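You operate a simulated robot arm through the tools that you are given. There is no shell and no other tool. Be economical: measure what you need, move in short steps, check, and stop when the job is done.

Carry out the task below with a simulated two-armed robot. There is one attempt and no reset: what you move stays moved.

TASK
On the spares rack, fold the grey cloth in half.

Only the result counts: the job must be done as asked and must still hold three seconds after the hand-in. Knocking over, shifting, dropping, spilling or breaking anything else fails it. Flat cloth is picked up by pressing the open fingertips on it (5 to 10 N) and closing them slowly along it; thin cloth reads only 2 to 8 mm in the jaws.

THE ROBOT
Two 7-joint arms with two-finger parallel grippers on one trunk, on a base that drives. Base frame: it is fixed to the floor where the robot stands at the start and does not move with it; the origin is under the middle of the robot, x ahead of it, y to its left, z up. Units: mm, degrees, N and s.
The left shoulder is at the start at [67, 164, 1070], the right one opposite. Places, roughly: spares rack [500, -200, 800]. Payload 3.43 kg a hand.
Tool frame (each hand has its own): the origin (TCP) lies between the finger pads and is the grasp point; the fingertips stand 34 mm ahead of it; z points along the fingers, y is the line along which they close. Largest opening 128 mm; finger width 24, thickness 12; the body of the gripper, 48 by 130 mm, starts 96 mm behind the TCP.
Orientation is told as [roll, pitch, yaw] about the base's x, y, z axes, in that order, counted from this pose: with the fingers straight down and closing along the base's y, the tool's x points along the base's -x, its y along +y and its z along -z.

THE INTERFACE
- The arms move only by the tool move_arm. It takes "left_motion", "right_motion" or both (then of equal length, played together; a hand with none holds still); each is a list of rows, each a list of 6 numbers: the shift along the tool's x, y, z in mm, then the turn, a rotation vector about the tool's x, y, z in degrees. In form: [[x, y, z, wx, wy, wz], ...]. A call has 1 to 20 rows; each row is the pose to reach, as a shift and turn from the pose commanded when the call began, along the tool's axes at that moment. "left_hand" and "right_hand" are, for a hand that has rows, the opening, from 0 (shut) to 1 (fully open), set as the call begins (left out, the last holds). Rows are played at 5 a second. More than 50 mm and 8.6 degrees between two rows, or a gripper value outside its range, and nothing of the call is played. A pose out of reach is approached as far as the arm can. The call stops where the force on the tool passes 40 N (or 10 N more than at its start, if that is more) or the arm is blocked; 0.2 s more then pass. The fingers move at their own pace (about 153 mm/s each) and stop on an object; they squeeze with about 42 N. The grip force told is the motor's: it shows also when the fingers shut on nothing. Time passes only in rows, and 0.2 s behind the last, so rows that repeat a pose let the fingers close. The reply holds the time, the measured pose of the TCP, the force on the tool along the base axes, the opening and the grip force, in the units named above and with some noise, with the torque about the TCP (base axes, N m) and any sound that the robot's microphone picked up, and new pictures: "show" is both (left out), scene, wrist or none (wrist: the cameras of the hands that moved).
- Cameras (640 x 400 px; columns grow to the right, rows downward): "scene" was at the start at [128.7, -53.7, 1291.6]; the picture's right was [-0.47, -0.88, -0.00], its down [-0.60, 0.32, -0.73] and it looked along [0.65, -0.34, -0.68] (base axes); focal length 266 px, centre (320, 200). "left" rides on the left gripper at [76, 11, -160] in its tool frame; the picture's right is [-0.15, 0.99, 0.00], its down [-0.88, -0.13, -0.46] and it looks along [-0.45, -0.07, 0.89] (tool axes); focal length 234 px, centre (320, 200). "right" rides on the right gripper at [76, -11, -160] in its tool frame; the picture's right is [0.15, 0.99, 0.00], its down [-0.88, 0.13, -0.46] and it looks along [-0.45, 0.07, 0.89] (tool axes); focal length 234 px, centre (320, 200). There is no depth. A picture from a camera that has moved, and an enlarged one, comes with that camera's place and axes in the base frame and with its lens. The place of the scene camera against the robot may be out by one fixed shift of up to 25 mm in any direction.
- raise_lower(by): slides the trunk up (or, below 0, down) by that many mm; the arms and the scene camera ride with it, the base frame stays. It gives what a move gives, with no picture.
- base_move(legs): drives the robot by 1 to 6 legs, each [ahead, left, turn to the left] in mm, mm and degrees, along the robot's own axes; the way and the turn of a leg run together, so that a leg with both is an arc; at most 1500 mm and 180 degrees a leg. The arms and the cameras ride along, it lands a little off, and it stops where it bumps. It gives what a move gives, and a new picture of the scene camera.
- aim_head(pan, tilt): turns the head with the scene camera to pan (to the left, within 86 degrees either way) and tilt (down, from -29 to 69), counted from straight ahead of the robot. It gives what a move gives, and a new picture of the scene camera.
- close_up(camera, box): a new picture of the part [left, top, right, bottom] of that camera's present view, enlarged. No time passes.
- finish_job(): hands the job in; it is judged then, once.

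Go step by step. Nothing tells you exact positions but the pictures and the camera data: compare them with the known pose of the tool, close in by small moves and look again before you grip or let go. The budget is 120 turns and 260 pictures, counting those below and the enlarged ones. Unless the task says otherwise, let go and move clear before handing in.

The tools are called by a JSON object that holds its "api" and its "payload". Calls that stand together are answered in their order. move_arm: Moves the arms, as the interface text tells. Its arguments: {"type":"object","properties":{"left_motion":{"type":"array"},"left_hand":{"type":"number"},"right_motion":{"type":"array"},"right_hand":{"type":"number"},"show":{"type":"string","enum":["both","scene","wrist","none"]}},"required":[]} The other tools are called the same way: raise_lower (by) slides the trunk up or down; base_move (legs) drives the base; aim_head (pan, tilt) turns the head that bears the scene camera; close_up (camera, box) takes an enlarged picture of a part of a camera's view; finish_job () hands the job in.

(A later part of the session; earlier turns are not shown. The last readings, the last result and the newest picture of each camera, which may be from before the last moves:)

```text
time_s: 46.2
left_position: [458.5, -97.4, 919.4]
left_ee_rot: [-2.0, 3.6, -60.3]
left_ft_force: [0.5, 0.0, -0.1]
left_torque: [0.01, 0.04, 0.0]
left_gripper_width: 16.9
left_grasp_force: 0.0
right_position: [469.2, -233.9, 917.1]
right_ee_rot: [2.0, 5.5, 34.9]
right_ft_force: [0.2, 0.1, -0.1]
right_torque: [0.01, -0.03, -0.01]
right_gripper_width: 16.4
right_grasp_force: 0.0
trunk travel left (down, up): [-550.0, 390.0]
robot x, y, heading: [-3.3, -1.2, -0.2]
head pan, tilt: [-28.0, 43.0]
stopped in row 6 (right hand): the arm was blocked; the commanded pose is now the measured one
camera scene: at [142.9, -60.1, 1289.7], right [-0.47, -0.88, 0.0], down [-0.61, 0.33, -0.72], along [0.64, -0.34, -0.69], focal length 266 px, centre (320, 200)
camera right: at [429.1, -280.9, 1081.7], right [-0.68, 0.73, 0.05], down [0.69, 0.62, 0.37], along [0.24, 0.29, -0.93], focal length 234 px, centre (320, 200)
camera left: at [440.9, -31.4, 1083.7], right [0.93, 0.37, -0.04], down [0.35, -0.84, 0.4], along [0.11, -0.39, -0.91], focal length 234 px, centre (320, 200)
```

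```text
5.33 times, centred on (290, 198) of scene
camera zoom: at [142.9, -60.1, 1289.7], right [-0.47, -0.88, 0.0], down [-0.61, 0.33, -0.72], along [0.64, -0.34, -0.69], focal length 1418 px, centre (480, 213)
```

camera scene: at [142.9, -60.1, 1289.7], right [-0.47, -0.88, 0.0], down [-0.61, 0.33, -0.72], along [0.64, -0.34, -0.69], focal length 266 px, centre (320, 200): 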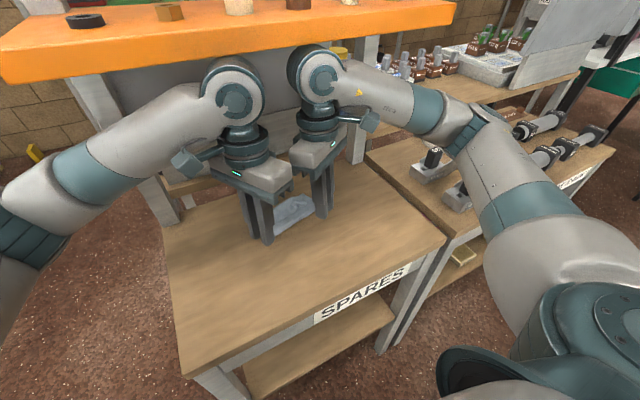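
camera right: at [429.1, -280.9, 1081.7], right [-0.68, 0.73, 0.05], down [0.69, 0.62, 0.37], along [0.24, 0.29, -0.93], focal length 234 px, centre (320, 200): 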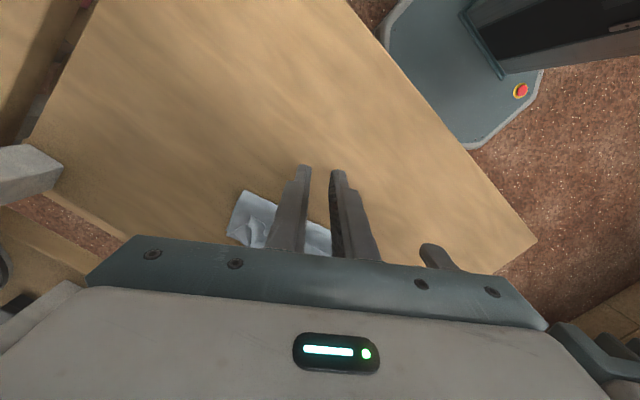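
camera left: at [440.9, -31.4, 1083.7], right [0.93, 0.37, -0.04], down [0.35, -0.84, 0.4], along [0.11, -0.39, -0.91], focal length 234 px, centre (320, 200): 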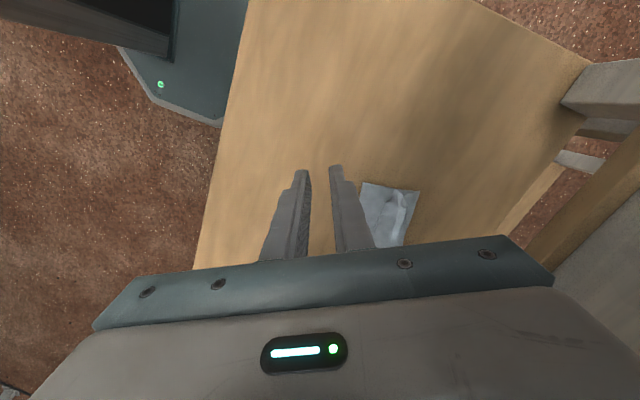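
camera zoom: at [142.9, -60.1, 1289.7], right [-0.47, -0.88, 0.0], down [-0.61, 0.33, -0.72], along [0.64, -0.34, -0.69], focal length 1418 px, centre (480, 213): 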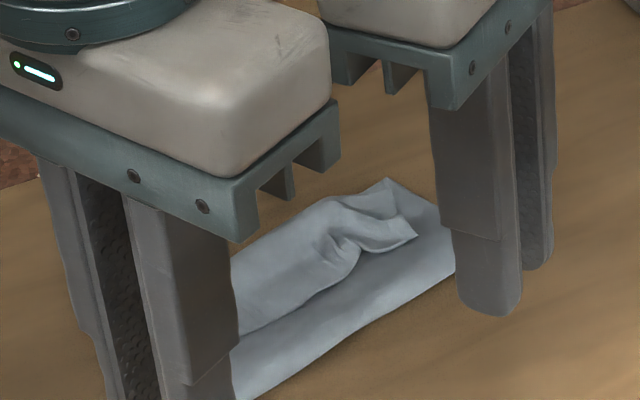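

Something still resists and the camera shows the robot leaning slightly. I'll look around with the head before moving on.

{"api": "aim_head", "payload": {"pan": -20, "tilt": 20}}

{"api": "aim_head", "payload": {"pan": -20, "tilt": 66}}

```text
time_s: 47.1
left_position: [459.7, -98.3, 919.4]
left_ee_rot: [-2.0, 3.6, -60.3]
left_ft_force: [0.1, 0.4, -0.2]
left_torque: [-0.01, 0.02, -0.04]
left_gripper_width: 16.8
left_grasp_force: 0.0
right_position: [468.9, -232.0, 916.2]
right_ee_rot: [2.1, 5.2, 35.1]
right_ft_force: [0.2, -1.2, 0.8]
right_torque: [0.01, 0.0, -0.01]
right_gripper_width: 16.6
right_grasp_force: 0.0
trunk travel left (down, up): [-550.0, 390.0]
robot x, y, heading: [-0.6, 0.9, -0.2]
head pan, tilt: [-20.0, 20.0]
camera scene: at [158.1, -53.4, 1324.4], right [-0.34, -0.94, 0.0], down [-0.33, 0.12, -0.93], along [0.88, -0.32, -0.35], focal length 266 px, centre (320, 200)
```

scene: 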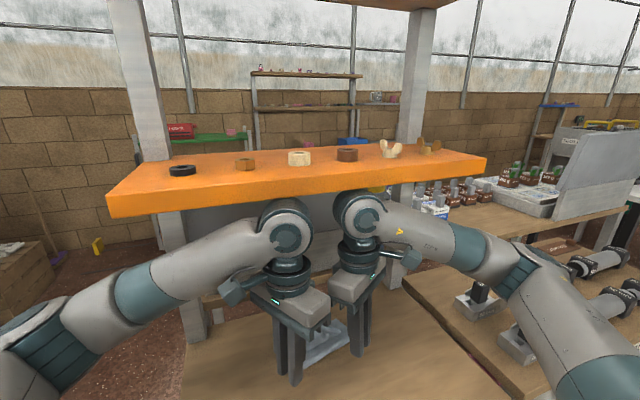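

```text
time_s: 48.2
left_position: [459.2, -98.7, 920.5]
left_ee_rot: [-1.8, 3.6, -60.3]
left_ft_force: [0.1, 1.2, 0.0]
left_torque: [-0.03, -0.01, 0.0]
left_gripper_width: 16.4
left_grasp_force: 0.0
right_position: [467.5, -233.0, 915.9]
right_ee_rot: [1.8, 5.3, 35.1]
right_ft_force: [-0.5, 0.1, -0.2]
right_torque: [0.01, 0.0, 0.04]
right_gripper_width: 16.6
right_grasp_force: 0.0
trunk travel left (down, up): [-550.0, 390.0]
robot x, y, heading: [-3.2, -0.0, 0.2]
head pan, tilt: [-20.0, 66.0]
camera scene: at [125.5, -41.5, 1260.5], right [-0.34, -0.94, 0.0], down [-0.86, 0.32, -0.4], along [0.37, -0.14, -0.92], focal length 266 px, centre (320, 200)
```

scene: 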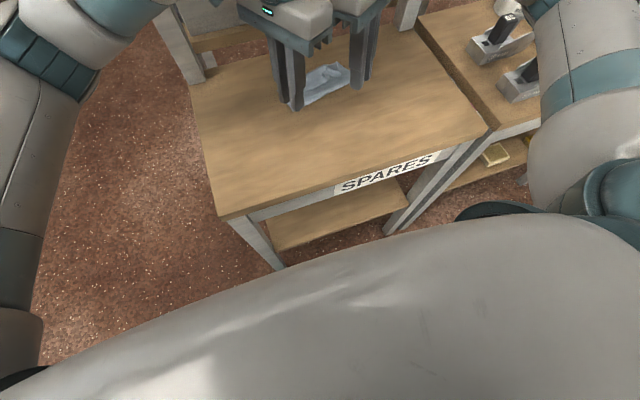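

An orange shelf hangs over the far part of the rack and limits height there (its items look undisturbed), and the two wrists are now nearly touching. I'll spread the hands apart, level them and view the cloth clearly.

{"api": "move_arm", "payload": {"right_motion": [[10, -15, 0, 0.4, -1.3, 0], [22, -32, 0, 0.9, -2.6, 0], [34, -49, 0, 1.4, -4, 0], [46, -66, 0, 1.8, -5.3, 0], [57, -82, 0, 1.8, -5.3, 0], [57, -82, 0, 1.8, -5.3, 0]], "left_motion": [[14, 3, 0, -0.4, -0.9, 0], [28, 6, 0, -0.9, -1.8, 0], [42, 8, 0, -1.4, -2.7, 0], [56, 10, 0, -1.8, -3.6, 0], [70, 12, 0, -1.8, -3.6, 0], [84, 14, 0, -1.8, -3.6, 0]], "show": "none"}}

{"api": "aim_head", "payload": {"pan": -20, "tilt": 45}}

{"api": "close_up", "payload": {"camera": "scene", "box": [280, 150, 400, 225]}}

```text
time_s: 49.6
left_position: [420.9, -14.2, 932.6]
left_ee_rot: [0.3, -0.9, -60.0]
left_ft_force: [0.3, -0.7, 0.1]
left_torque: [-0.03, -0.02, -0.02]
left_gripper_width: 16.6
left_grasp_force: 0.1
right_position: [461.8, -328.9, 933.1]
right_ee_rot: [-0.7, -1.5, 35.0]
right_ft_force: [0.4, 0.1, -0.9]
right_torque: [-0.04, 0.02, -0.02]
right_gripper_width: 16.5
right_grasp_force: 0.0
trunk travel left (down, up): [-550.0, 390.0]
robot x, y, heading: [-5.8, -0.3, -0.6]
head pan, tilt: [-20.0, 66.0]
```

```text
time_s: 50.5
left_position: [420.3, -14.5, 931.5]
left_ee_rot: [0.3, -0.8, -60.1]
left_ft_force: [0.7, -0.6, 0.2]
left_torque: [-0.04, 0.01, -0.01]
left_gripper_width: 16.5
left_grasp_force: 0.0
right_position: [461.2, -328.0, 932.3]
right_ee_rot: [-0.7, -1.4, 35.2]
right_ft_force: [-0.2, 0.6, 0.2]
right_torque: [-0.03, -0.01, -0.04]
right_gripper_width: 16.4
right_grasp_force: 0.0
trunk travel left (down, up): [-550.0, 390.0]
robot x, y, heading: [-0.1, 1.2, -0.2]
head pan, tilt: [-20.0, 45.0]
camera scene: at [132.8, -43.6, 1288.2], right [-0.34, -0.94, 0.0], down [-0.66, 0.24, -0.71], along [0.66, -0.24, -0.71], focal length 266 px, centre (320, 200)
```

scene: 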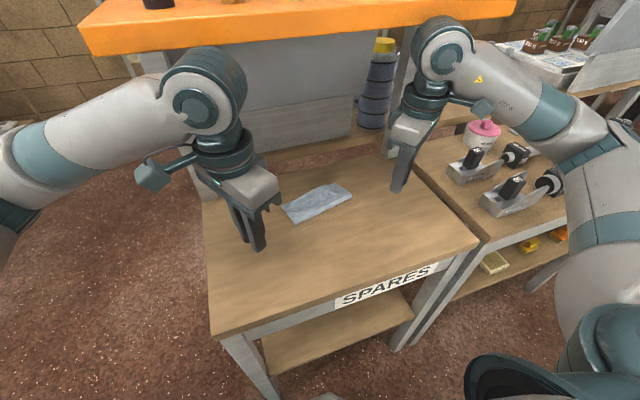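

```text
5.33 times, centred on (340, 188) of scene
camera zoom: at [132.8, -43.6, 1288.2], right [-0.34, -0.94, 0.0], down [-0.66, 0.24, -0.71], along [0.66, -0.24, -0.71], focal length 1418 px, centre (213, 267)
```

zoom: 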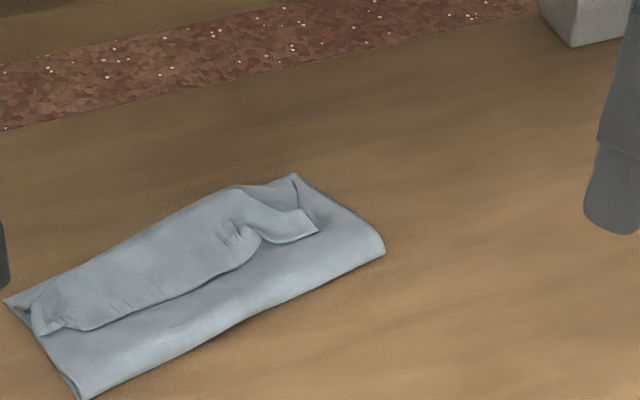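

The robot is level again. The cloth is over-folded: the fold line is only ~75 mm from the far edge, and a ~35 mm strip lies doubled back on top. I'll flip that strip forward with the widely opened fingers of the right hand, then pull the edge back into line. First I'll bring the right hand behind it for a view and move the left away.

{"api": "move_arm", "payload": {"right_motion": [[-20, 22, 0, 0, 0, 5], [-40, 44, 0, 0, 0, 10], [-60, 66, 5, 0, 0, 15], [-80, 88, 10, -0.3, 0.7, 20], [-100, 110, 15, -0.7, 1.4, 26], [-100, 110, 15, -0.7, 1.4, 26]], "left_motion": [[20, 10, 0, 0, 0, 0], [40, 20, 0, 0, 0, 0], [60, 35, 0, 0.3, 0.9, 0], [80, 46, 0, 0.3, 0.9, 0], [100, 58, 0, 0.3, 0.9, 0], [100, 58, 0, 0.3, 0.9, 0]], "right_hand": 0.9, "show": "wrist"}}

```text
time_s: 51.9
left_position: [421.7, 100.5, 931.3]
left_ee_rot: [0.0, 0.0, -60.0]
left_ft_force: [0.2, 0.0, 0.4]
left_torque: [-0.03, -0.03, -0.03]
left_gripper_width: 16.6
left_grasp_force: 0.1
right_position: [481.6, -178.9, 917.4]
right_ee_rot: [0.2, 0.2, 9.1]
right_ft_force: [-0.2, 0.0, 0.2]
right_torque: [0.0, 0.02, -0.01]
right_gripper_width: 115.2
right_grasp_force: 0.1
trunk travel left (down, up): [-550.0, 390.0]
robot x, y, heading: [-4.4, 0.2, 0.2]
head pan, tilt: [-20.0, 45.0]
camera right: at [409.4, -202.6, 1075.4], right [-0.3, 0.95, 0.01], down [0.85, 0.27, 0.45], along [0.43, 0.14, -0.89], focal length 234 px, centre (320, 200)
camera left: at [393.9, 173.3, 1090.6], right [0.93, 0.37, 0.0], down [0.33, -0.83, 0.45], along [0.17, -0.42, -0.89], focal length 234 px, centre (320, 200)
```

right: 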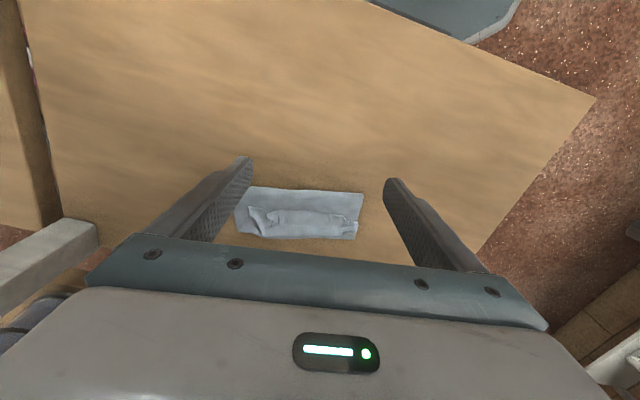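
left: 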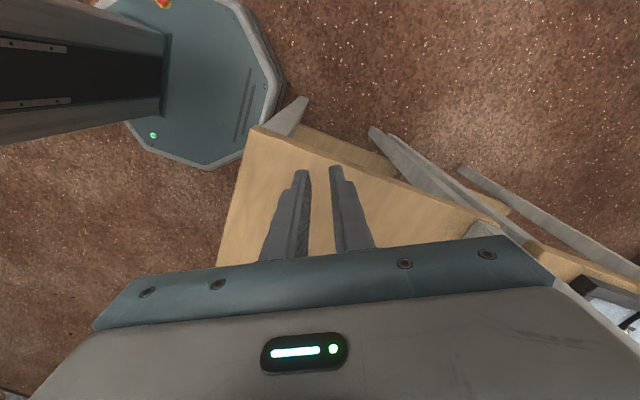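

{"api": "close_up", "payload": {"camera": "right", "box": [220, 170, 380, 270]}}

```text
4.00 times, centred on (300, 220) of right
camera zoom: at [409.4, -202.6, 1075.4], right [-0.3, 0.95, 0.01], down [0.85, 0.27, 0.45], along [0.43, 0.14, -0.89], focal length 937 px, centre (400, 120)
```

zoom: 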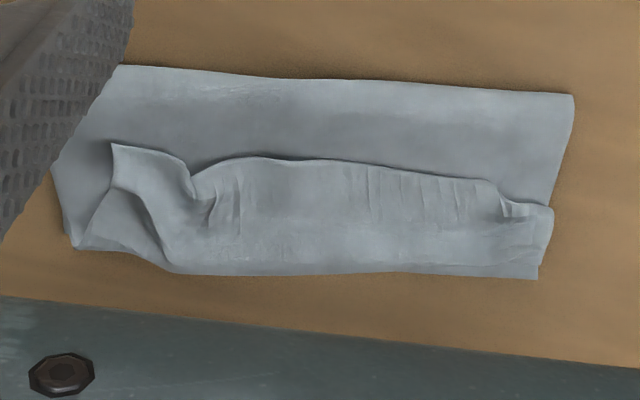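

The view is clear: fold line at x≈532, far crease at x≈604, and the strip's free edge near x≈561 (mid), with its right corner at (578,-247). I'll flip the strip by pinching it near each corner and laying it beyond the far edge, starting with the right corner.

{"api": "move_arm", "payload": {"right_motion": [[-20, -12, 20, 0, 0, 0], [-40, -25, 40, 0, 0, 0], [-60, -38, 55, 0, 0, 0], [-80, -50, 65, 0, 0, 0], [-99.5, -62.3, 67, 0, 0, 0], [-99.5, -62.3, 72, 0, 0, 0], [-99.5, -62.3, 72, 0, 0, 0]], "right_hand": 0.2, "show": "wrist"}}

{"api": "close_up", "payload": {"camera": "right", "box": [240, 130, 400, 230]}}

```text
time_s: 53.5
left_position: [420.7, 101.8, 931.2]
left_ee_rot: [0.0, 0.1, -60.1]
left_ft_force: [0.2, -0.2, 0.0]
left_torque: [0.0, -0.02, 0.02]
left_gripper_width: 16.4
left_grasp_force: 0.2
right_position: [587.8, -225.2, 845.4]
right_ee_rot: [0.2, 0.0, 9.1]
right_ft_force: [0.4, 0.2, -0.7]
right_torque: [0.01, 0.0, 0.01]
right_gripper_width: 26.0
right_grasp_force: 0.1
trunk travel left (down, up): [-550.0, 390.0]
robot x, y, heading: [-2.2, 4.2, 0.1]
head pan, tilt: [-20.0, 45.0]
camera right: at [515.5, -248.7, 1004.4], right [-0.3, 0.95, 0.0], down [0.85, 0.27, 0.46], along [0.43, 0.14, -0.89], focal length 234 px, centre (320, 200)
```

right: 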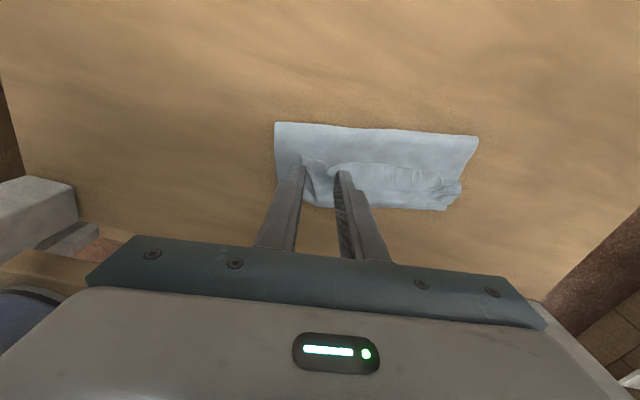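

```text
4.00 times, centred on (320, 180) of right
camera zoom: at [515.5, -248.7, 1004.4], right [-0.3, 0.95, 0.0], down [0.85, 0.27, 0.46], along [0.43, 0.14, -0.89], focal length 937 px, centre (320, 280)
```

zoom: 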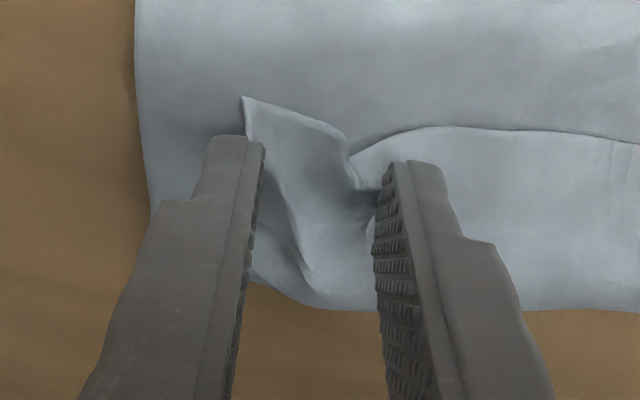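

The loose corner ruffle stands right between the fingers. I'll shift 6 mm back toward its edge, lower to near contact and close on it.

{"api": "move_arm", "payload": {"right_motion": [[6, 0, 2, 0, 0, 0], [6, 0, 5, 0, 0, 0], [6, 0, 7, 0, 0, 0], [6, 0, 8, 0, 0, 0], [6, 0, 8, 0, 0, 0]], "show": "none"}}

{"api": "move_arm", "payload": {"right_motion": [[0, 0, 0, 0, 0, 0], [0, 0, 0, 0, 0, 0]], "right_hand": 0.1, "show": "none"}}

{"api": "close_up", "payload": {"camera": "right", "box": [240, 130, 400, 230]}}

```text
time_s: 54.6
left_position: [420.3, 100.2, 930.9]
left_ee_rot: [0.0, -0.1, -60.0]
left_ft_force: [0.1, 0.0, 0.0]
left_torque: [-0.02, -0.02, 0.0]
left_gripper_width: 16.8
left_grasp_force: 0.0
right_position: [581.6, -227.5, 837.6]
right_ee_rot: [0.4, 0.0, 9.0]
right_ft_force: [-0.3, 0.3, 2.7]
right_torque: [0.01, -0.01, 0.03]
right_gripper_width: 25.3
right_grasp_force: 0.1
trunk travel left (down, up): [-550.0, 390.0]
robot x, y, heading: [-5.6, 1.6, 0.2]
head pan, tilt: [-20.0, 45.0]
```

```text
time_s: 55.2
left_position: [420.5, 101.4, 931.0]
left_ee_rot: [0.0, 0.0, -60.1]
left_ft_force: [0.5, 0.6, -0.3]
left_torque: [0.0, -0.01, 0.01]
left_gripper_width: 16.5
left_grasp_force: 0.0
right_position: [582.7, -226.2, 837.2]
right_ee_rot: [0.3, 0.0, 9.1]
right_ft_force: [0.4, -0.8, 3.0]
right_torque: [-0.01, 0.05, -0.05]
right_gripper_width: 12.3
right_grasp_force: 0.0
trunk travel left (down, up): [-550.0, 390.0]
robot x, y, heading: [-4.5, 3.7, 0.0]
head pan, tilt: [-20.0, 45.0]
```

```text
4.00 times, centred on (320, 180) of right
camera zoom: at [509.6, -250.1, 996.5], right [-0.3, 0.95, 0.0], down [0.85, 0.27, 0.46], along [0.43, 0.14, -0.89], focal length 937 px, centre (320, 280)
```

zoom: 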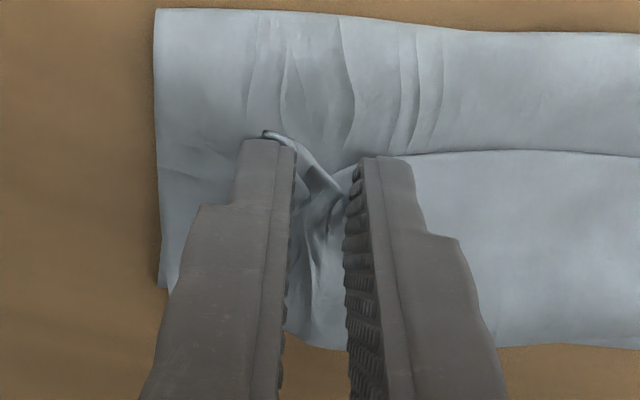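

The edge is standing up between the fingers. I'll raise 2 mm to spare the lower layers, then close.

{"api": "move_arm", "payload": {"right_motion": [[0, 0, -2, 0, 0, 0], [0, 0, -2, 0, 0, 0], [0, 0, -2, 0, 0, 0]], "right_hand": 0.0, "show": "none"}}

{"api": "move_arm", "payload": {"right_motion": [[0, 0, -8, 0, 0, 0], [0, 0, -18, 0, 0, 0], [0, 0, -28, 0, 0, 0], [0, 0, -28, 0, 0, 0]], "show": "scene"}}

{"api": "close_up", "payload": {"camera": "right", "box": [220, 100, 420, 225]}}

{"api": "close_up", "payload": {"camera": "scene", "box": [260, 140, 400, 227]}}

```text
time_s: 56.0
left_position: [420.5, 100.4, 930.5]
left_ee_rot: [0.0, 0.1, -60.1]
left_ft_force: [0.2, -0.1, -0.3]
left_torque: [-0.02, -0.02, 0.0]
left_gripper_width: 16.4
left_grasp_force: 0.0
right_position: [581.8, -227.1, 839.3]
right_ee_rot: [0.2, 0.0, 9.2]
right_ft_force: [0.2, -0.3, 0.1]
right_torque: [0.02, 0.04, 0.0]
right_gripper_width: 2.2
right_grasp_force: 37.0
trunk travel left (down, up): [-550.0, 390.0]
robot x, y, heading: [-3.3, -5.6, -0.4]
head pan, tilt: [-20.0, 45.0]
```

```text
time_s: 57.0
left_position: [421.4, 100.1, 931.2]
left_ee_rot: [0.0, 0.1, -60.1]
left_ft_force: [0.5, 0.3, 0.4]
left_torque: [0.0, 0.0, 0.01]
left_gripper_width: 16.5
left_grasp_force: 0.0
right_position: [582.4, -227.8, 867.2]
right_ee_rot: [0.3, -0.1, 9.1]
right_ft_force: [-0.5, 0.3, -0.8]
right_torque: [-0.03, 0.0, -0.03]
right_gripper_width: 2.2
right_grasp_force: 37.6
trunk travel left (down, up): [-550.0, 390.0]
robot x, y, heading: [-0.2, 3.7, -0.4]
head pan, tilt: [-20.0, 45.0]
camera scene: at [133.1, -43.8, 1288.2], right [-0.34, -0.94, 0.0], down [-0.66, 0.24, -0.71], along [0.66, -0.24, -0.71], focal length 266 px, centre (320, 200)
```

scene: 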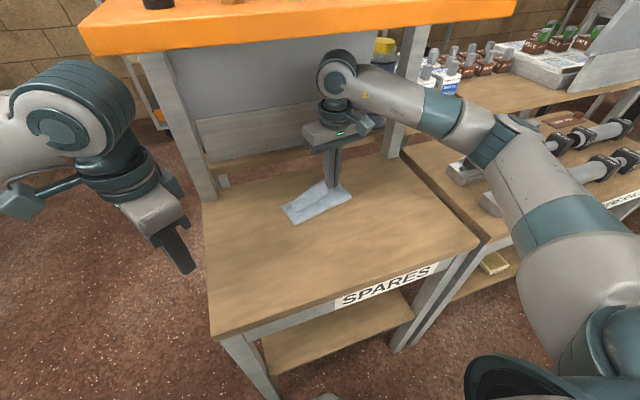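

```text
3.20 times, centred on (320, 162) of right
camera zoom: at [509.7, -250.2, 1026.1], right [-0.3, 0.95, 0.0], down [0.85, 0.27, 0.46], along [0.43, 0.14, -0.89], focal length 749 px, centre (320, 320)
```

zoom: 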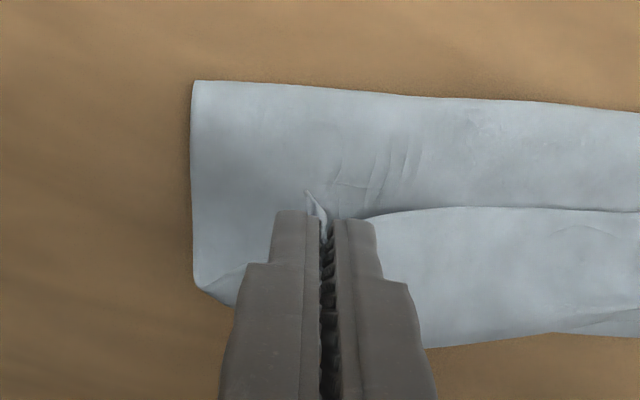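

```text
4.57 times, centred on (330, 184) of scene
camera zoom: at [133.1, -43.8, 1288.2], right [-0.34, -0.94, 0.0], down [-0.66, 0.24, -0.71], along [0.66, -0.24, -0.71], focal length 1216 px, centre (274, 275)
```

zoom: 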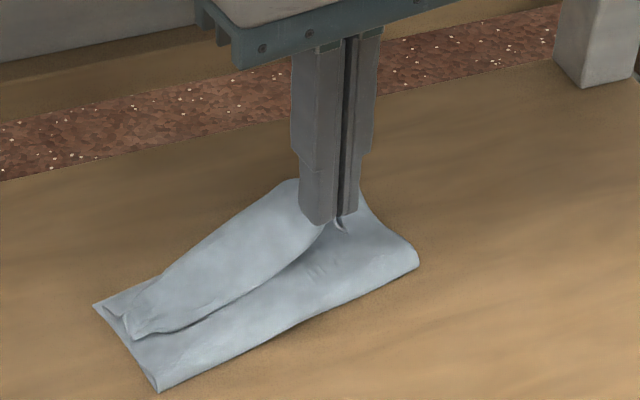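

It holds only the strip's right corner, right at its edge. I'll carry it over the far edge and lay it about 50 mm beyond on the bare table.

{"api": "move_arm", "payload": {"right_motion": [[-10, -3, -8, 0, 0, 0], [-22, -7, -12, 0, 0, 0], [-35, -11, -12, 0, 0, 0], [-48, -16, -8, 0, 0, 0], [-60, -20, 2, 0, 0, 0], [-70, -23, 14, 0, 0, 0], [-74, -24, 24, 0, 0, 0], [-74, -24, 24, 0, 0, 0]], "show": "wrist"}}

{"api": "close_up", "payload": {"camera": "scene", "box": [260, 140, 400, 227]}}

```text
time_s: 58.9
left_position: [420.5, 100.1, 930.6]
left_ee_rot: [0.0, -0.1, -60.0]
left_ft_force: [0.2, -0.6, 0.6]
left_torque: [-0.01, -0.03, 0.0]
left_gripper_width: 16.5
left_grasp_force: 0.0
right_position: [659.7, -238.7, 843.4]
right_ee_rot: [0.2, 0.0, 9.1]
right_ft_force: [0.1, 0.6, 0.7]
right_torque: [-0.02, -0.03, 0.01]
right_gripper_width: 2.3
right_grasp_force: 36.7
trunk travel left (down, up): [-550.0, 390.0]
robot x, y, heading: [-2.0, 0.6, -0.1]
head pan, tilt: [-20.0, 45.0]
camera right: at [586.6, -262.3, 1002.2], right [-0.3, 0.95, 0.0], down [0.85, 0.27, 0.46], along [0.43, 0.14, -0.89], focal length 234 px, centre (320, 200)
```

right: 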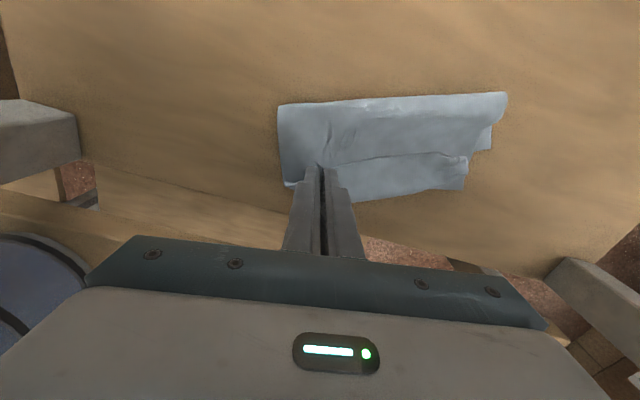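

```text
4.57 times, centred on (330, 184) of scene
camera zoom: at [132.9, -43.6, 1288.3], right [-0.34, -0.94, 0.0], down [-0.66, 0.24, -0.71], along [0.66, -0.24, -0.71], focal length 1216 px, centre (274, 275)
```

zoom: 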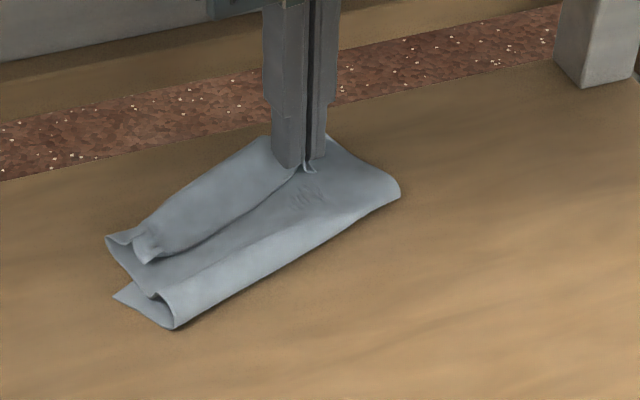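

The top layer came along with the strip, so the pinch seems to hold two layers. I'll release here and look.

{"api": "move_arm", "payload": {"right_motion": [[0, 0, 3, 0, 0, 0], [0, 0, 3, 0, 0, 0]], "right_hand": 0.12, "show": "none"}}

{"api": "move_arm", "payload": {"right_motion": [[0, 0, -10, 0, 0, 0], [0, 0, -25, 0, 0, 0], [30, 5, -35, 0, 0, 0], [75, 12, -40, 0, 0, 0], [120, 20, -50, 0, 0, 0], [165, 30, -65, 0, 0, 0], [185, 35, -70, 0, 0, 0]], "show": "wrist"}}

{"api": "close_up", "payload": {"camera": "right", "box": [180, 150, 380, 275]}}

{"api": "close_up", "payload": {"camera": "scene", "box": [260, 140, 400, 227]}}

```text
time_s: 59.5
left_position: [420.9, 100.5, 930.6]
left_ee_rot: [0.0, 0.2, -60.2]
left_ft_force: [0.5, -0.2, -0.2]
left_torque: [0.01, 0.0, -0.02]
left_gripper_width: 16.5
left_grasp_force: 0.1
right_position: [659.7, -238.3, 839.9]
right_ee_rot: [0.3, 0.0, 9.0]
right_ft_force: [-0.7, 0.1, 0.4]
right_torque: [-0.01, 0.0, 0.02]
right_gripper_width: 15.4
right_grasp_force: 0.1
trunk travel left (down, up): [-550.0, 390.0]
robot x, y, heading: [-1.2, 1.3, -0.2]
head pan, tilt: [-20.0, 45.0]
```

```text
time_s: 61.0
left_position: [420.1, 101.2, 932.2]
left_ee_rot: [0.0, 0.1, -60.1]
left_ft_force: [0.2, 0.3, -0.6]
left_torque: [-0.01, 0.0, 0.0]
left_gripper_width: 16.3
left_grasp_force: 0.1
right_position: [470.4, -234.8, 909.3]
right_ee_rot: [0.3, 0.0, 9.0]
right_ft_force: [-0.2, 0.0, 1.2]
right_torque: [0.0, 0.02, -0.02]
right_gripper_width: 15.3
right_grasp_force: 0.0
trunk travel left (down, up): [-550.0, 390.0]
robot x, y, heading: [-2.9, 3.1, -0.1]
head pan, tilt: [-20.0, 45.0]
camera right: at [398.5, -256.7, 1068.8], right [-0.3, 0.95, 0.0], down [0.85, 0.26, 0.46], along [0.43, 0.14, -0.89], focal length 234 px, centre (320, 200)
```

right: 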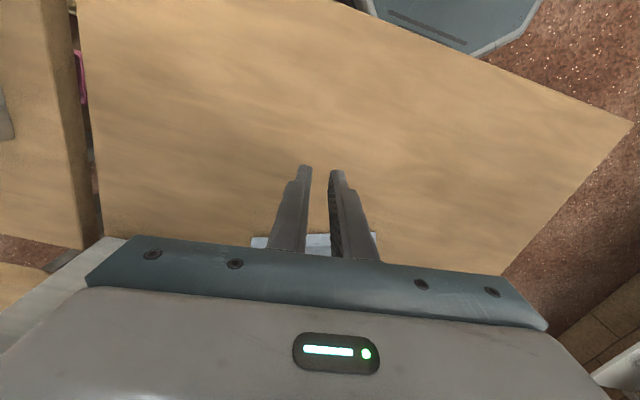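

```text
3.20 times, centred on (280, 212) of right
camera zoom: at [398.5, -256.7, 1068.8], right [-0.3, 0.95, 0.0], down [0.85, 0.26, 0.46], along [0.43, 0.14, -0.89], focal length 749 px, centre (448, 160)
```

zoom: 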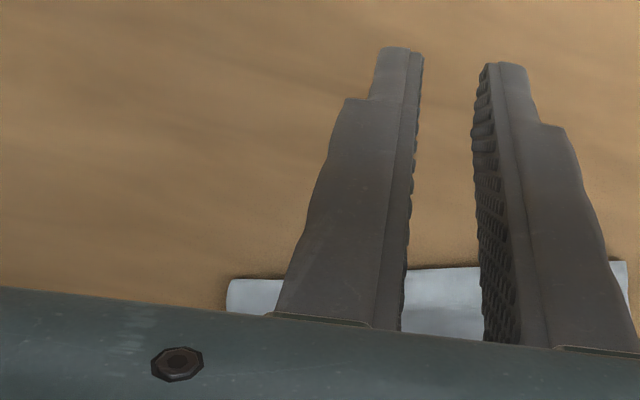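

```text
4.57 times, centred on (330, 184) of scene
camera zoom: at [133.1, -43.6, 1288.2], right [-0.34, -0.94, 0.0], down [-0.66, 0.24, -0.71], along [0.66, -0.24, -0.71], focal length 1216 px, centre (274, 275)
```

zoom: 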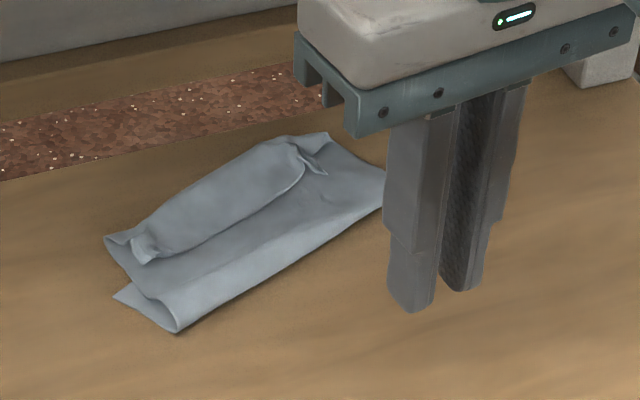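

The right end has in fact flipped over beyond the far edge; the left end of the strip is still doubled back. I'll move the right hand aside and bring the left behind the cloth with its fingers closing along y.

{"api": "move_arm", "payload": {"right_motion": [[5, -20, 0, 0, 0, 0], [10, -40, 0, 0, 0, 0], [15, -60, 0, 0, 0, 0], [20, -80, 0, 0, 0, 0], [25, -97, 0, 0, 0, 0], [25, -97, 0, 0, 0, 0], [25, -97, 0, 0, 0, 0], [25, -97, 0, 0, 0, 0], [25, -97, 0, 0, 0, 0]], "left_motion": [[-30, -2, 4, 0, 0, -7.5], [-60, -5, 8, 0, 0, -15], [-90, -7, 12, 0, 0, -22.5], [-120, -10, 16, 0, 0, -30], [-150, -12, 20, 0, 0, -37.5], [-180, -15, 24, 0, 0, -45], [-207, -17, 28, 0, 0, -52.5], [-233, -19, 31, 0, 0, -60], [-233, -19, 31, 0, 0, -60]], "show": "wrist"}}

{"api": "close_up", "payload": {"camera": "left", "box": [220, 150, 420, 275]}}

{"api": "close_up", "payload": {"camera": "right", "box": [300, 120, 500, 245]}}

```text
time_s: 63.0
left_position: [520.8, -111.1, 899.9]
left_ee_rot: [0.0, 0.1, 0.0]
left_ft_force: [0.2, 1.0, -0.8]
left_torque: [0.0, 0.0, -0.01]
left_gripper_width: 16.4
left_grasp_force: 0.1
right_position: [461.8, -333.6, 909.4]
right_ee_rot: [0.2, 0.0, 9.2]
right_ft_force: [-0.7, 0.6, -0.1]
right_torque: [-0.05, 0.0, -0.02]
right_gripper_width: 15.3
right_grasp_force: 0.0
trunk travel left (down, up): [-550.0, 390.0]
robot x, y, heading: [-4.1, 3.4, 0.1]
head pan, tilt: [-20.0, 45.0]
camera right: at [388.7, -356.5, 1069.0], right [-0.3, 0.95, 0.0], down [0.85, 0.27, 0.46], along [0.43, 0.14, -0.89], focal length 234 px, centre (320, 200)
camera left: at [445.4, -98.1, 1059.5], right [0.15, 0.99, 0.0], down [0.88, -0.13, 0.45], along [0.45, -0.07, -0.89], focal length 234 px, centre (320, 200)
```

right: 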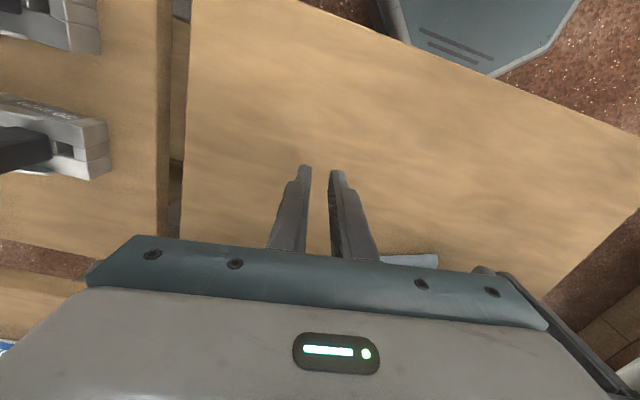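
left: 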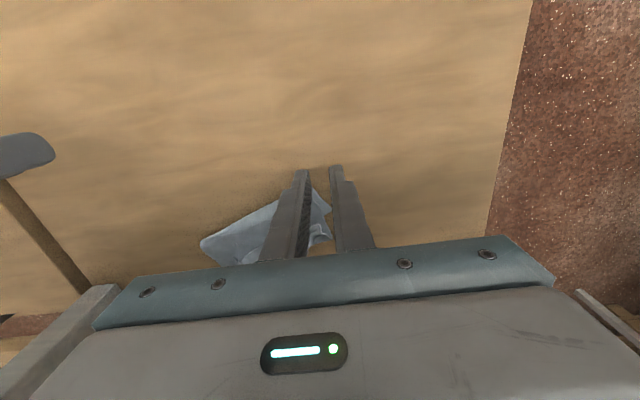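

```text
3.20 times, centred on (320, 212) of left
camera zoom: at [445.4, -98.1, 1059.5], right [0.15, 0.99, 0.0], down [0.88, -0.13, 0.45], along [0.45, -0.07, -0.89], focal length 749 px, centre (320, 160)
```

zoom: 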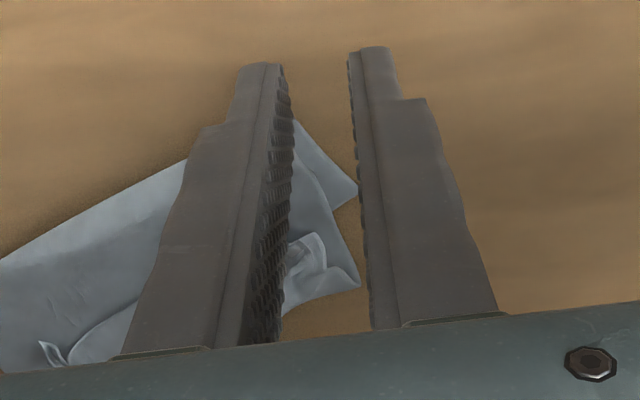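

```text
3.20 times, centred on (400, 182) of right
camera zoom: at [388.7, -356.5, 1069.0], right [-0.3, 0.95, 0.0], down [0.85, 0.27, 0.46], along [0.43, 0.14, -0.89], focal length 749 px, centre (64, 256)
```

zoom: 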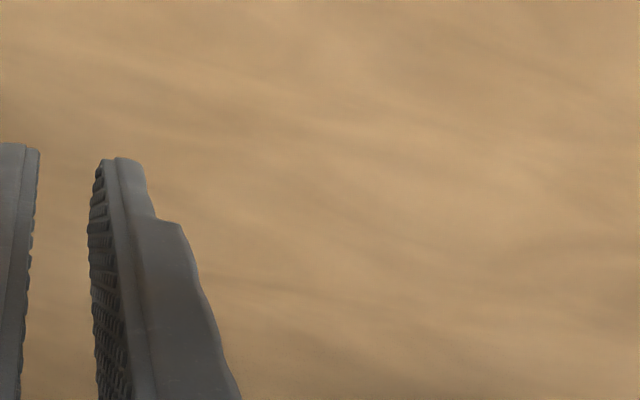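

The cloth is now skewed, with its top part far forward. The safest fix is to unroll it back toward the robot using the right tip's ridge, which I left at about (658,-238). I'll bring the right hand back over that ridge and move the left aside.

{"api": "move_arm", "payload": {"right_motion": [[-25, 8, 10, 0, 0, 0], [-50, 16, 20, 0, 0, 0], [-80, 25, 35, 0, 0, 0], [-110, 34, 45, 0, 0, 0], [-140, 43, 50, 0, 0, 0], [-175, 54, 52, 0, 0, 0], [-207, 63.5, 52, 0, 0, 0], [-207, 63.5, 58, 0, 0, 0], [-207, 63.5, 58, 0, 0, 0]], "left_motion": [[10, 30, 0, 0, 0, 0], [20, 60, 0, 0, 0, 0], [30, 90, 0, 0, 0, 0], [40, 120, 0, 0, 0, 0], [40, 140, 0, 0, 0, 0], [40, 140, 0, 0, 0, 0], [40, 140, 0, 0, 0, 0], [40, 140, 0, 0, 0, 0], [40, 140, 0, 0, 0, 0]], "right_hand": 0.18, "show": "none"}}

{"api": "close_up", "payload": {"camera": "right", "box": [220, 100, 500, 275]}}

```text
time_s: 65.0
left_position: [480.9, 30.3, 899.8]
left_ee_rot: [0.0, 0.0, -0.2]
left_ft_force: [0.1, -0.1, -0.6]
left_torque: [-0.01, 0.03, -0.01]
left_gripper_width: 16.6
left_grasp_force: 0.1
right_position: [656.4, -237.1, 853.0]
right_ee_rot: [0.1, 0.0, 9.1]
right_ft_force: [-0.2, -0.1, 0.2]
right_torque: [-0.04, -0.02, 0.02]
right_gripper_width: 23.2
right_grasp_force: 0.1
trunk travel left (down, up): [-550.0, 390.0]
robot x, y, heading: [-6.6, 1.1, -0.3]
head pan, tilt: [-20.0, 45.0]
```

```text
2.29 times, centred on (360, 188) of right
camera zoom: at [584.0, -260.6, 1011.2], right [-0.3, 0.95, 0.0], down [0.85, 0.27, 0.46], along [0.43, 0.14, -0.89], focal length 535 px, centre (229, 229)
```

zoom: 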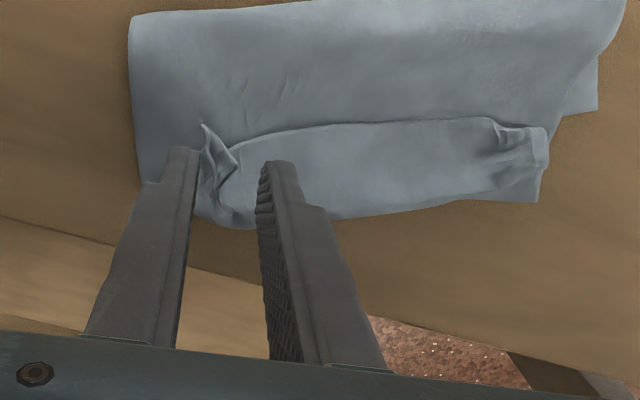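

The corner ruffle stands between the fingers again. I'll shift slightly, lower to just above the layer below, and close on it.

{"api": "move_arm", "payload": {"right_motion": [[7, -3, 3, 0, 0, 0], [7, -3, 8, 0, 0, 0], [7, -3, 12, 0, 0, 0], [7, -3, 14, 0, 0, 0], [7, -3, 14, 0, 0, 0]], "show": "none"}}

{"api": "move_arm", "payload": {"right_motion": [[0, 0, 0, 0, 0, 0], [0, 0, 0, 0, 0, 0], [0, 0, 0, 0, 0, 0]], "right_hand": 0.0, "show": "none"}}

{"api": "move_arm", "payload": {"right_motion": [[0, 0, -8, 0, 0, 0], [5, 0, -18, 0, 0, 0], [10, 0, -25, 0, 0, 0], [10, 0, -25, 0, 0, 0]], "show": "none"}}

{"api": "close_up", "payload": {"camera": "right", "box": [220, 100, 500, 275]}}

```text
time_s: 66.2
left_position: [480.4, 28.1, 899.5]
left_ee_rot: [0.1, 0.2, -0.2]
left_ft_force: [0.1, 0.2, 0.4]
left_torque: [-0.01, 0.01, 0.0]
left_gripper_width: 16.4
left_grasp_force: 0.1
right_position: [649.9, -241.6, 838.2]
right_ee_rot: [0.3, 0.0, 8.9]
right_ft_force: [-0.9, -0.3, 0.3]
right_torque: [0.01, 0.01, 0.0]
right_gripper_width: 22.9
right_grasp_force: 0.1
trunk travel left (down, up): [-550.0, 390.0]
robot x, y, heading: [-2.2, -1.9, -0.3]
head pan, tilt: [-20.0, 45.0]
```

```text
time_s: 67.0
left_position: [480.1, 30.1, 899.4]
left_ee_rot: [-0.1, 0.1, 0.0]
left_ft_force: [0.9, 0.1, 0.1]
left_torque: [-0.03, 0.02, 0.04]
left_gripper_width: 16.6
left_grasp_force: 0.0
right_position: [650.3, -241.6, 838.7]
right_ee_rot: [0.3, 0.0, 9.1]
right_ft_force: [0.1, 0.9, -0.3]
right_torque: [-0.02, 0.03, -0.01]
right_gripper_width: 3.0
right_grasp_force: 38.1
trunk travel left (down, up): [-550.0, 390.0]
robot x, y, heading: [-2.8, -2.8, -0.1]
head pan, tilt: [-20.0, 45.0]
```

```text
time_s: 68.0
left_position: [482.1, 29.8, 900.9]
left_ee_rot: [0.0, 0.1, -0.1]
left_ft_force: [-0.4, 0.9, -0.3]
left_torque: [0.01, 0.04, 0.04]
left_gripper_width: 16.6
left_grasp_force: 0.1
right_position: [639.8, -244.9, 863.7]
right_ee_rot: [0.2, 0.1, 9.1]
right_ft_force: [-0.3, 0.2, 0.3]
right_torque: [0.01, 0.02, -0.02]
right_gripper_width: 3.0
right_grasp_force: 37.0
trunk travel left (down, up): [-550.0, 390.0]
robot x, y, heading: [-3.9, 0.2, 0.1]
head pan, tilt: [-20.0, 45.0]
```

```text
2.29 times, centred on (360, 188) of right
camera zoom: at [567.6, -267.2, 1022.2], right [-0.3, 0.95, 0.01], down [0.85, 0.27, 0.46], along [0.43, 0.14, -0.89], focal length 535 px, centre (229, 229)
```

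zoom: 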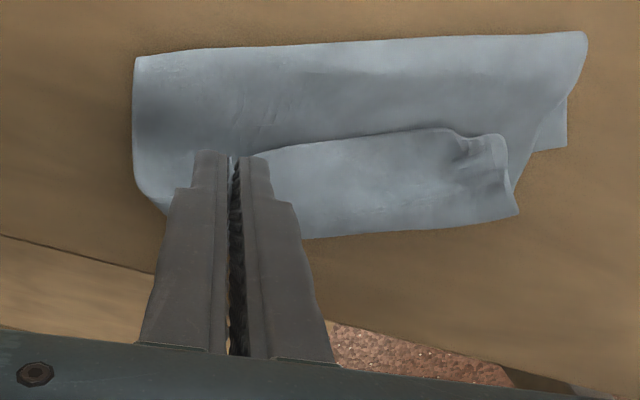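

Held. Now I'll carry that corner back toward the robot to unroll the cloth.

{"api": "move_arm", "payload": {"right_motion": [[20, 1, -8, 0, 0, 0], [45, 2, -15, 0, 0, 0], [70, 3, -22, 0, 0, 0], [95, 5, -28, 0, 0, 0], [120, 6, -28, 0, 0, 0], [145, 7, -20, 0, 0, 0], [170, 9, -8, 0, 0, 0], [190, 10, 8, 0, 0, 0], [190, 10, 8, 0, 0, 0]], "show": "scene"}}

{"api": "close_up", "payload": {"camera": "scene", "box": [250, 140, 410, 240]}}

```text
time_s: 70.0
left_position: [480.3, 30.7, 899.4]
left_ee_rot: [0.1, 0.1, -0.1]
left_ft_force: [-0.4, 0.1, -0.1]
left_torque: [0.03, -0.01, 0.0]
left_gripper_width: 16.6
left_grasp_force: 0.0
right_position: [451.0, -263.3, 855.3]
right_ee_rot: [0.3, 0.0, 9.1]
right_ft_force: [0.7, -0.7, 0.5]
right_torque: [0.02, 0.03, 0.0]
right_gripper_width: 2.8
right_grasp_force: 37.4
trunk travel left (down, up): [-550.0, 390.0]
robot x, y, heading: [0.5, 0.2, -0.1]
head pan, tilt: [-20.0, 45.0]
camera scene: at [133.2, -43.4, 1288.3], right [-0.34, -0.94, 0.0], down [-0.66, 0.24, -0.71], along [0.66, -0.24, -0.71], focal length 266 px, centre (320, 200)
```

scene: 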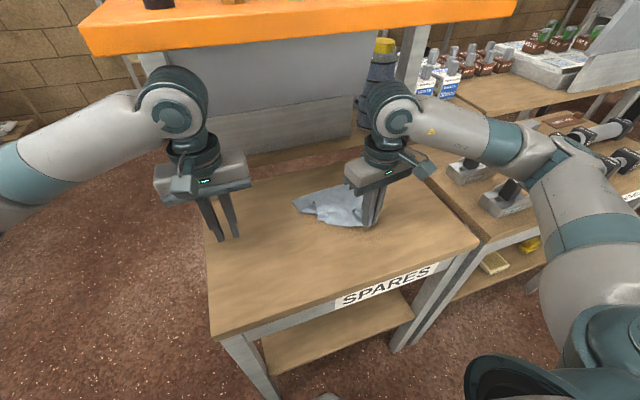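

```text
4.00 times, centred on (330, 190) of scene
camera zoom: at [133.2, -43.4, 1288.3], right [-0.34, -0.94, 0.0], down [-0.66, 0.24, -0.71], along [0.66, -0.24, -0.71], focal length 1064 px, centre (280, 240)
```

zoom: 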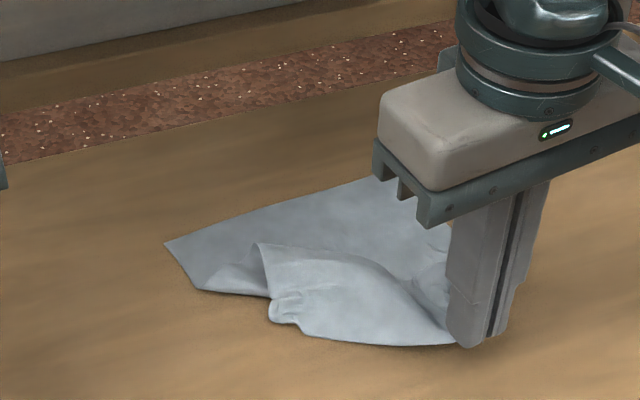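

The right side has unrolled well, and that hand still holds its corner close to the edge. The left near corner lies at about (525,-162), so I'll bring the left hand over for a look.

{"api": "move_arm", "payload": {"left_motion": [[0, -35, 0, 0, 0, 0], [0, -70, 0, 0, 0, 0], [0, -105, 0, 0, 0, 0], [0, -140, 0, 0, 0, 0], [0, -160, 0, 0, 0, 0], [0, -160, 0, 0, 0, 0]], "left_hand": 0.25, "show": "none"}}

{"api": "close_up", "payload": {"camera": "left", "box": [160, 100, 480, 300]}}

```text
time_s: 71.5
left_position: [480.7, -132.0, 900.3]
left_ee_rot: [0.0, 0.0, -0.1]
left_ft_force: [-1.2, 4.5, 0.4]
left_torque: [-0.46, -0.12, -0.17]
left_gripper_width: 32.1
left_grasp_force: 0.0
right_position: [451.8, -263.7, 856.2]
right_ee_rot: [0.2, 0.0, 9.0]
right_ft_force: [2.0, -4.6, -0.4]
right_torque: [0.56, 0.18, -0.16]
right_gripper_width: 3.3
right_grasp_force: 37.6
trunk travel left (down, up): [-550.0, 390.0]
robot x, y, heading: [-6.6, -0.3, 0.1]
head pan, tilt: [-20.0, 45.0]
```

```text
2.00 times, centred on (320, 200) of left
camera zoom: at [405.3, -119.3, 1059.7], right [0.15, 0.99, 0.0], down [0.88, -0.13, 0.45], along [0.45, -0.07, -0.89], focal length 468 px, centre (320, 200)
```

zoom: 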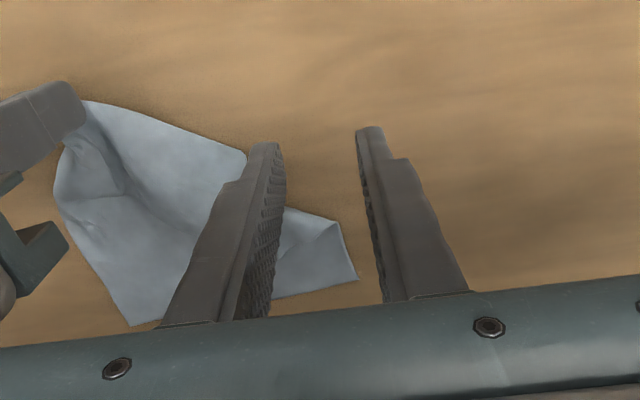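

The hands touch lightly, so I'll back the left off and move the right corner out to where it belongs, about (440,-300), which also gives room.

{"api": "move_arm", "payload": {"right_motion": [[3, -10, 0, 0, 0, 0], [7, -20, 0, 0, 0, 0], [10, -30, 3, 0, 0, 0], [14, -38, 6, 0, 0, 0], [14, -38, 8, 0, 0, 0], [14, -38, 8, 0, 0, 0]], "left_motion": [[0, 10, 0, 0, 0, 0], [0, 20, 0, 0, 0, 0], [0, 20, 0, 0, 0, 0], [0, 20, 0, 0, 0, 0], [0, 20, 0, 0, 0, 0], [0, 20, 0, 0, 0, 0]], "show": "none"}}

{"api": "close_up", "payload": {"camera": "left", "box": [120, 80, 440, 280]}}

{"api": "close_up", "payload": {"camera": "scene", "box": [250, 140, 410, 240]}}

```text
time_s: 72.8
left_position: [480.3, -111.5, 899.7]
left_ee_rot: [0.0, 0.1, -0.1]
left_ft_force: [-1.2, 0.7, -0.4]
left_torque: [0.01, -0.03, 0.02]
left_gripper_width: 31.9
left_grasp_force: 0.2
right_position: [443.3, -302.4, 847.2]
right_ee_rot: [0.3, 0.1, 9.1]
right_ft_force: [0.9, -0.2, 0.9]
right_torque: [-0.01, -0.01, -0.01]
right_gripper_width: 2.8
right_grasp_force: 37.3
trunk travel left (down, up): [-550.0, 390.0]
robot x, y, heading: [0.7, 3.4, -0.1]
head pan, tilt: [-20.0, 45.0]
```

```text
2.00 times, centred on (280, 180) of left
camera zoom: at [405.4, -98.9, 1059.4], right [0.15, 0.99, 0.0], down [0.88, -0.13, 0.45], along [0.45, -0.07, -0.89], focal length 468 px, centre (400, 240)
```

zoom: 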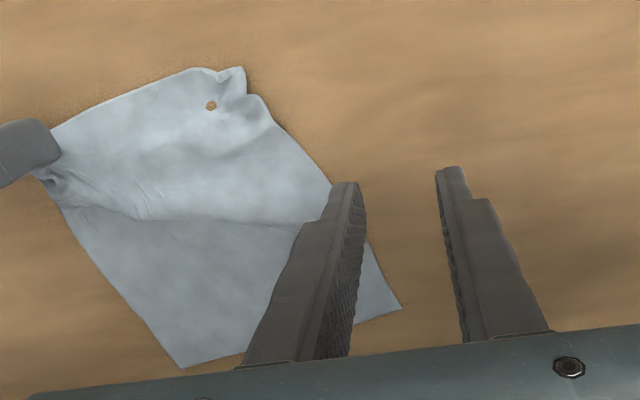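

```text
4.00 times, centred on (330, 190) of scene
camera zoom: at [132.8, -43.8, 1288.3], right [-0.34, -0.94, 0.0], down [-0.66, 0.24, -0.71], along [0.66, -0.24, -0.71], focal length 1064 px, centre (280, 240)
```

zoom: 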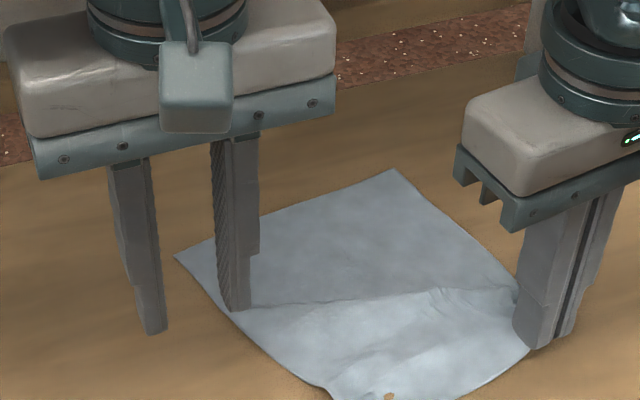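

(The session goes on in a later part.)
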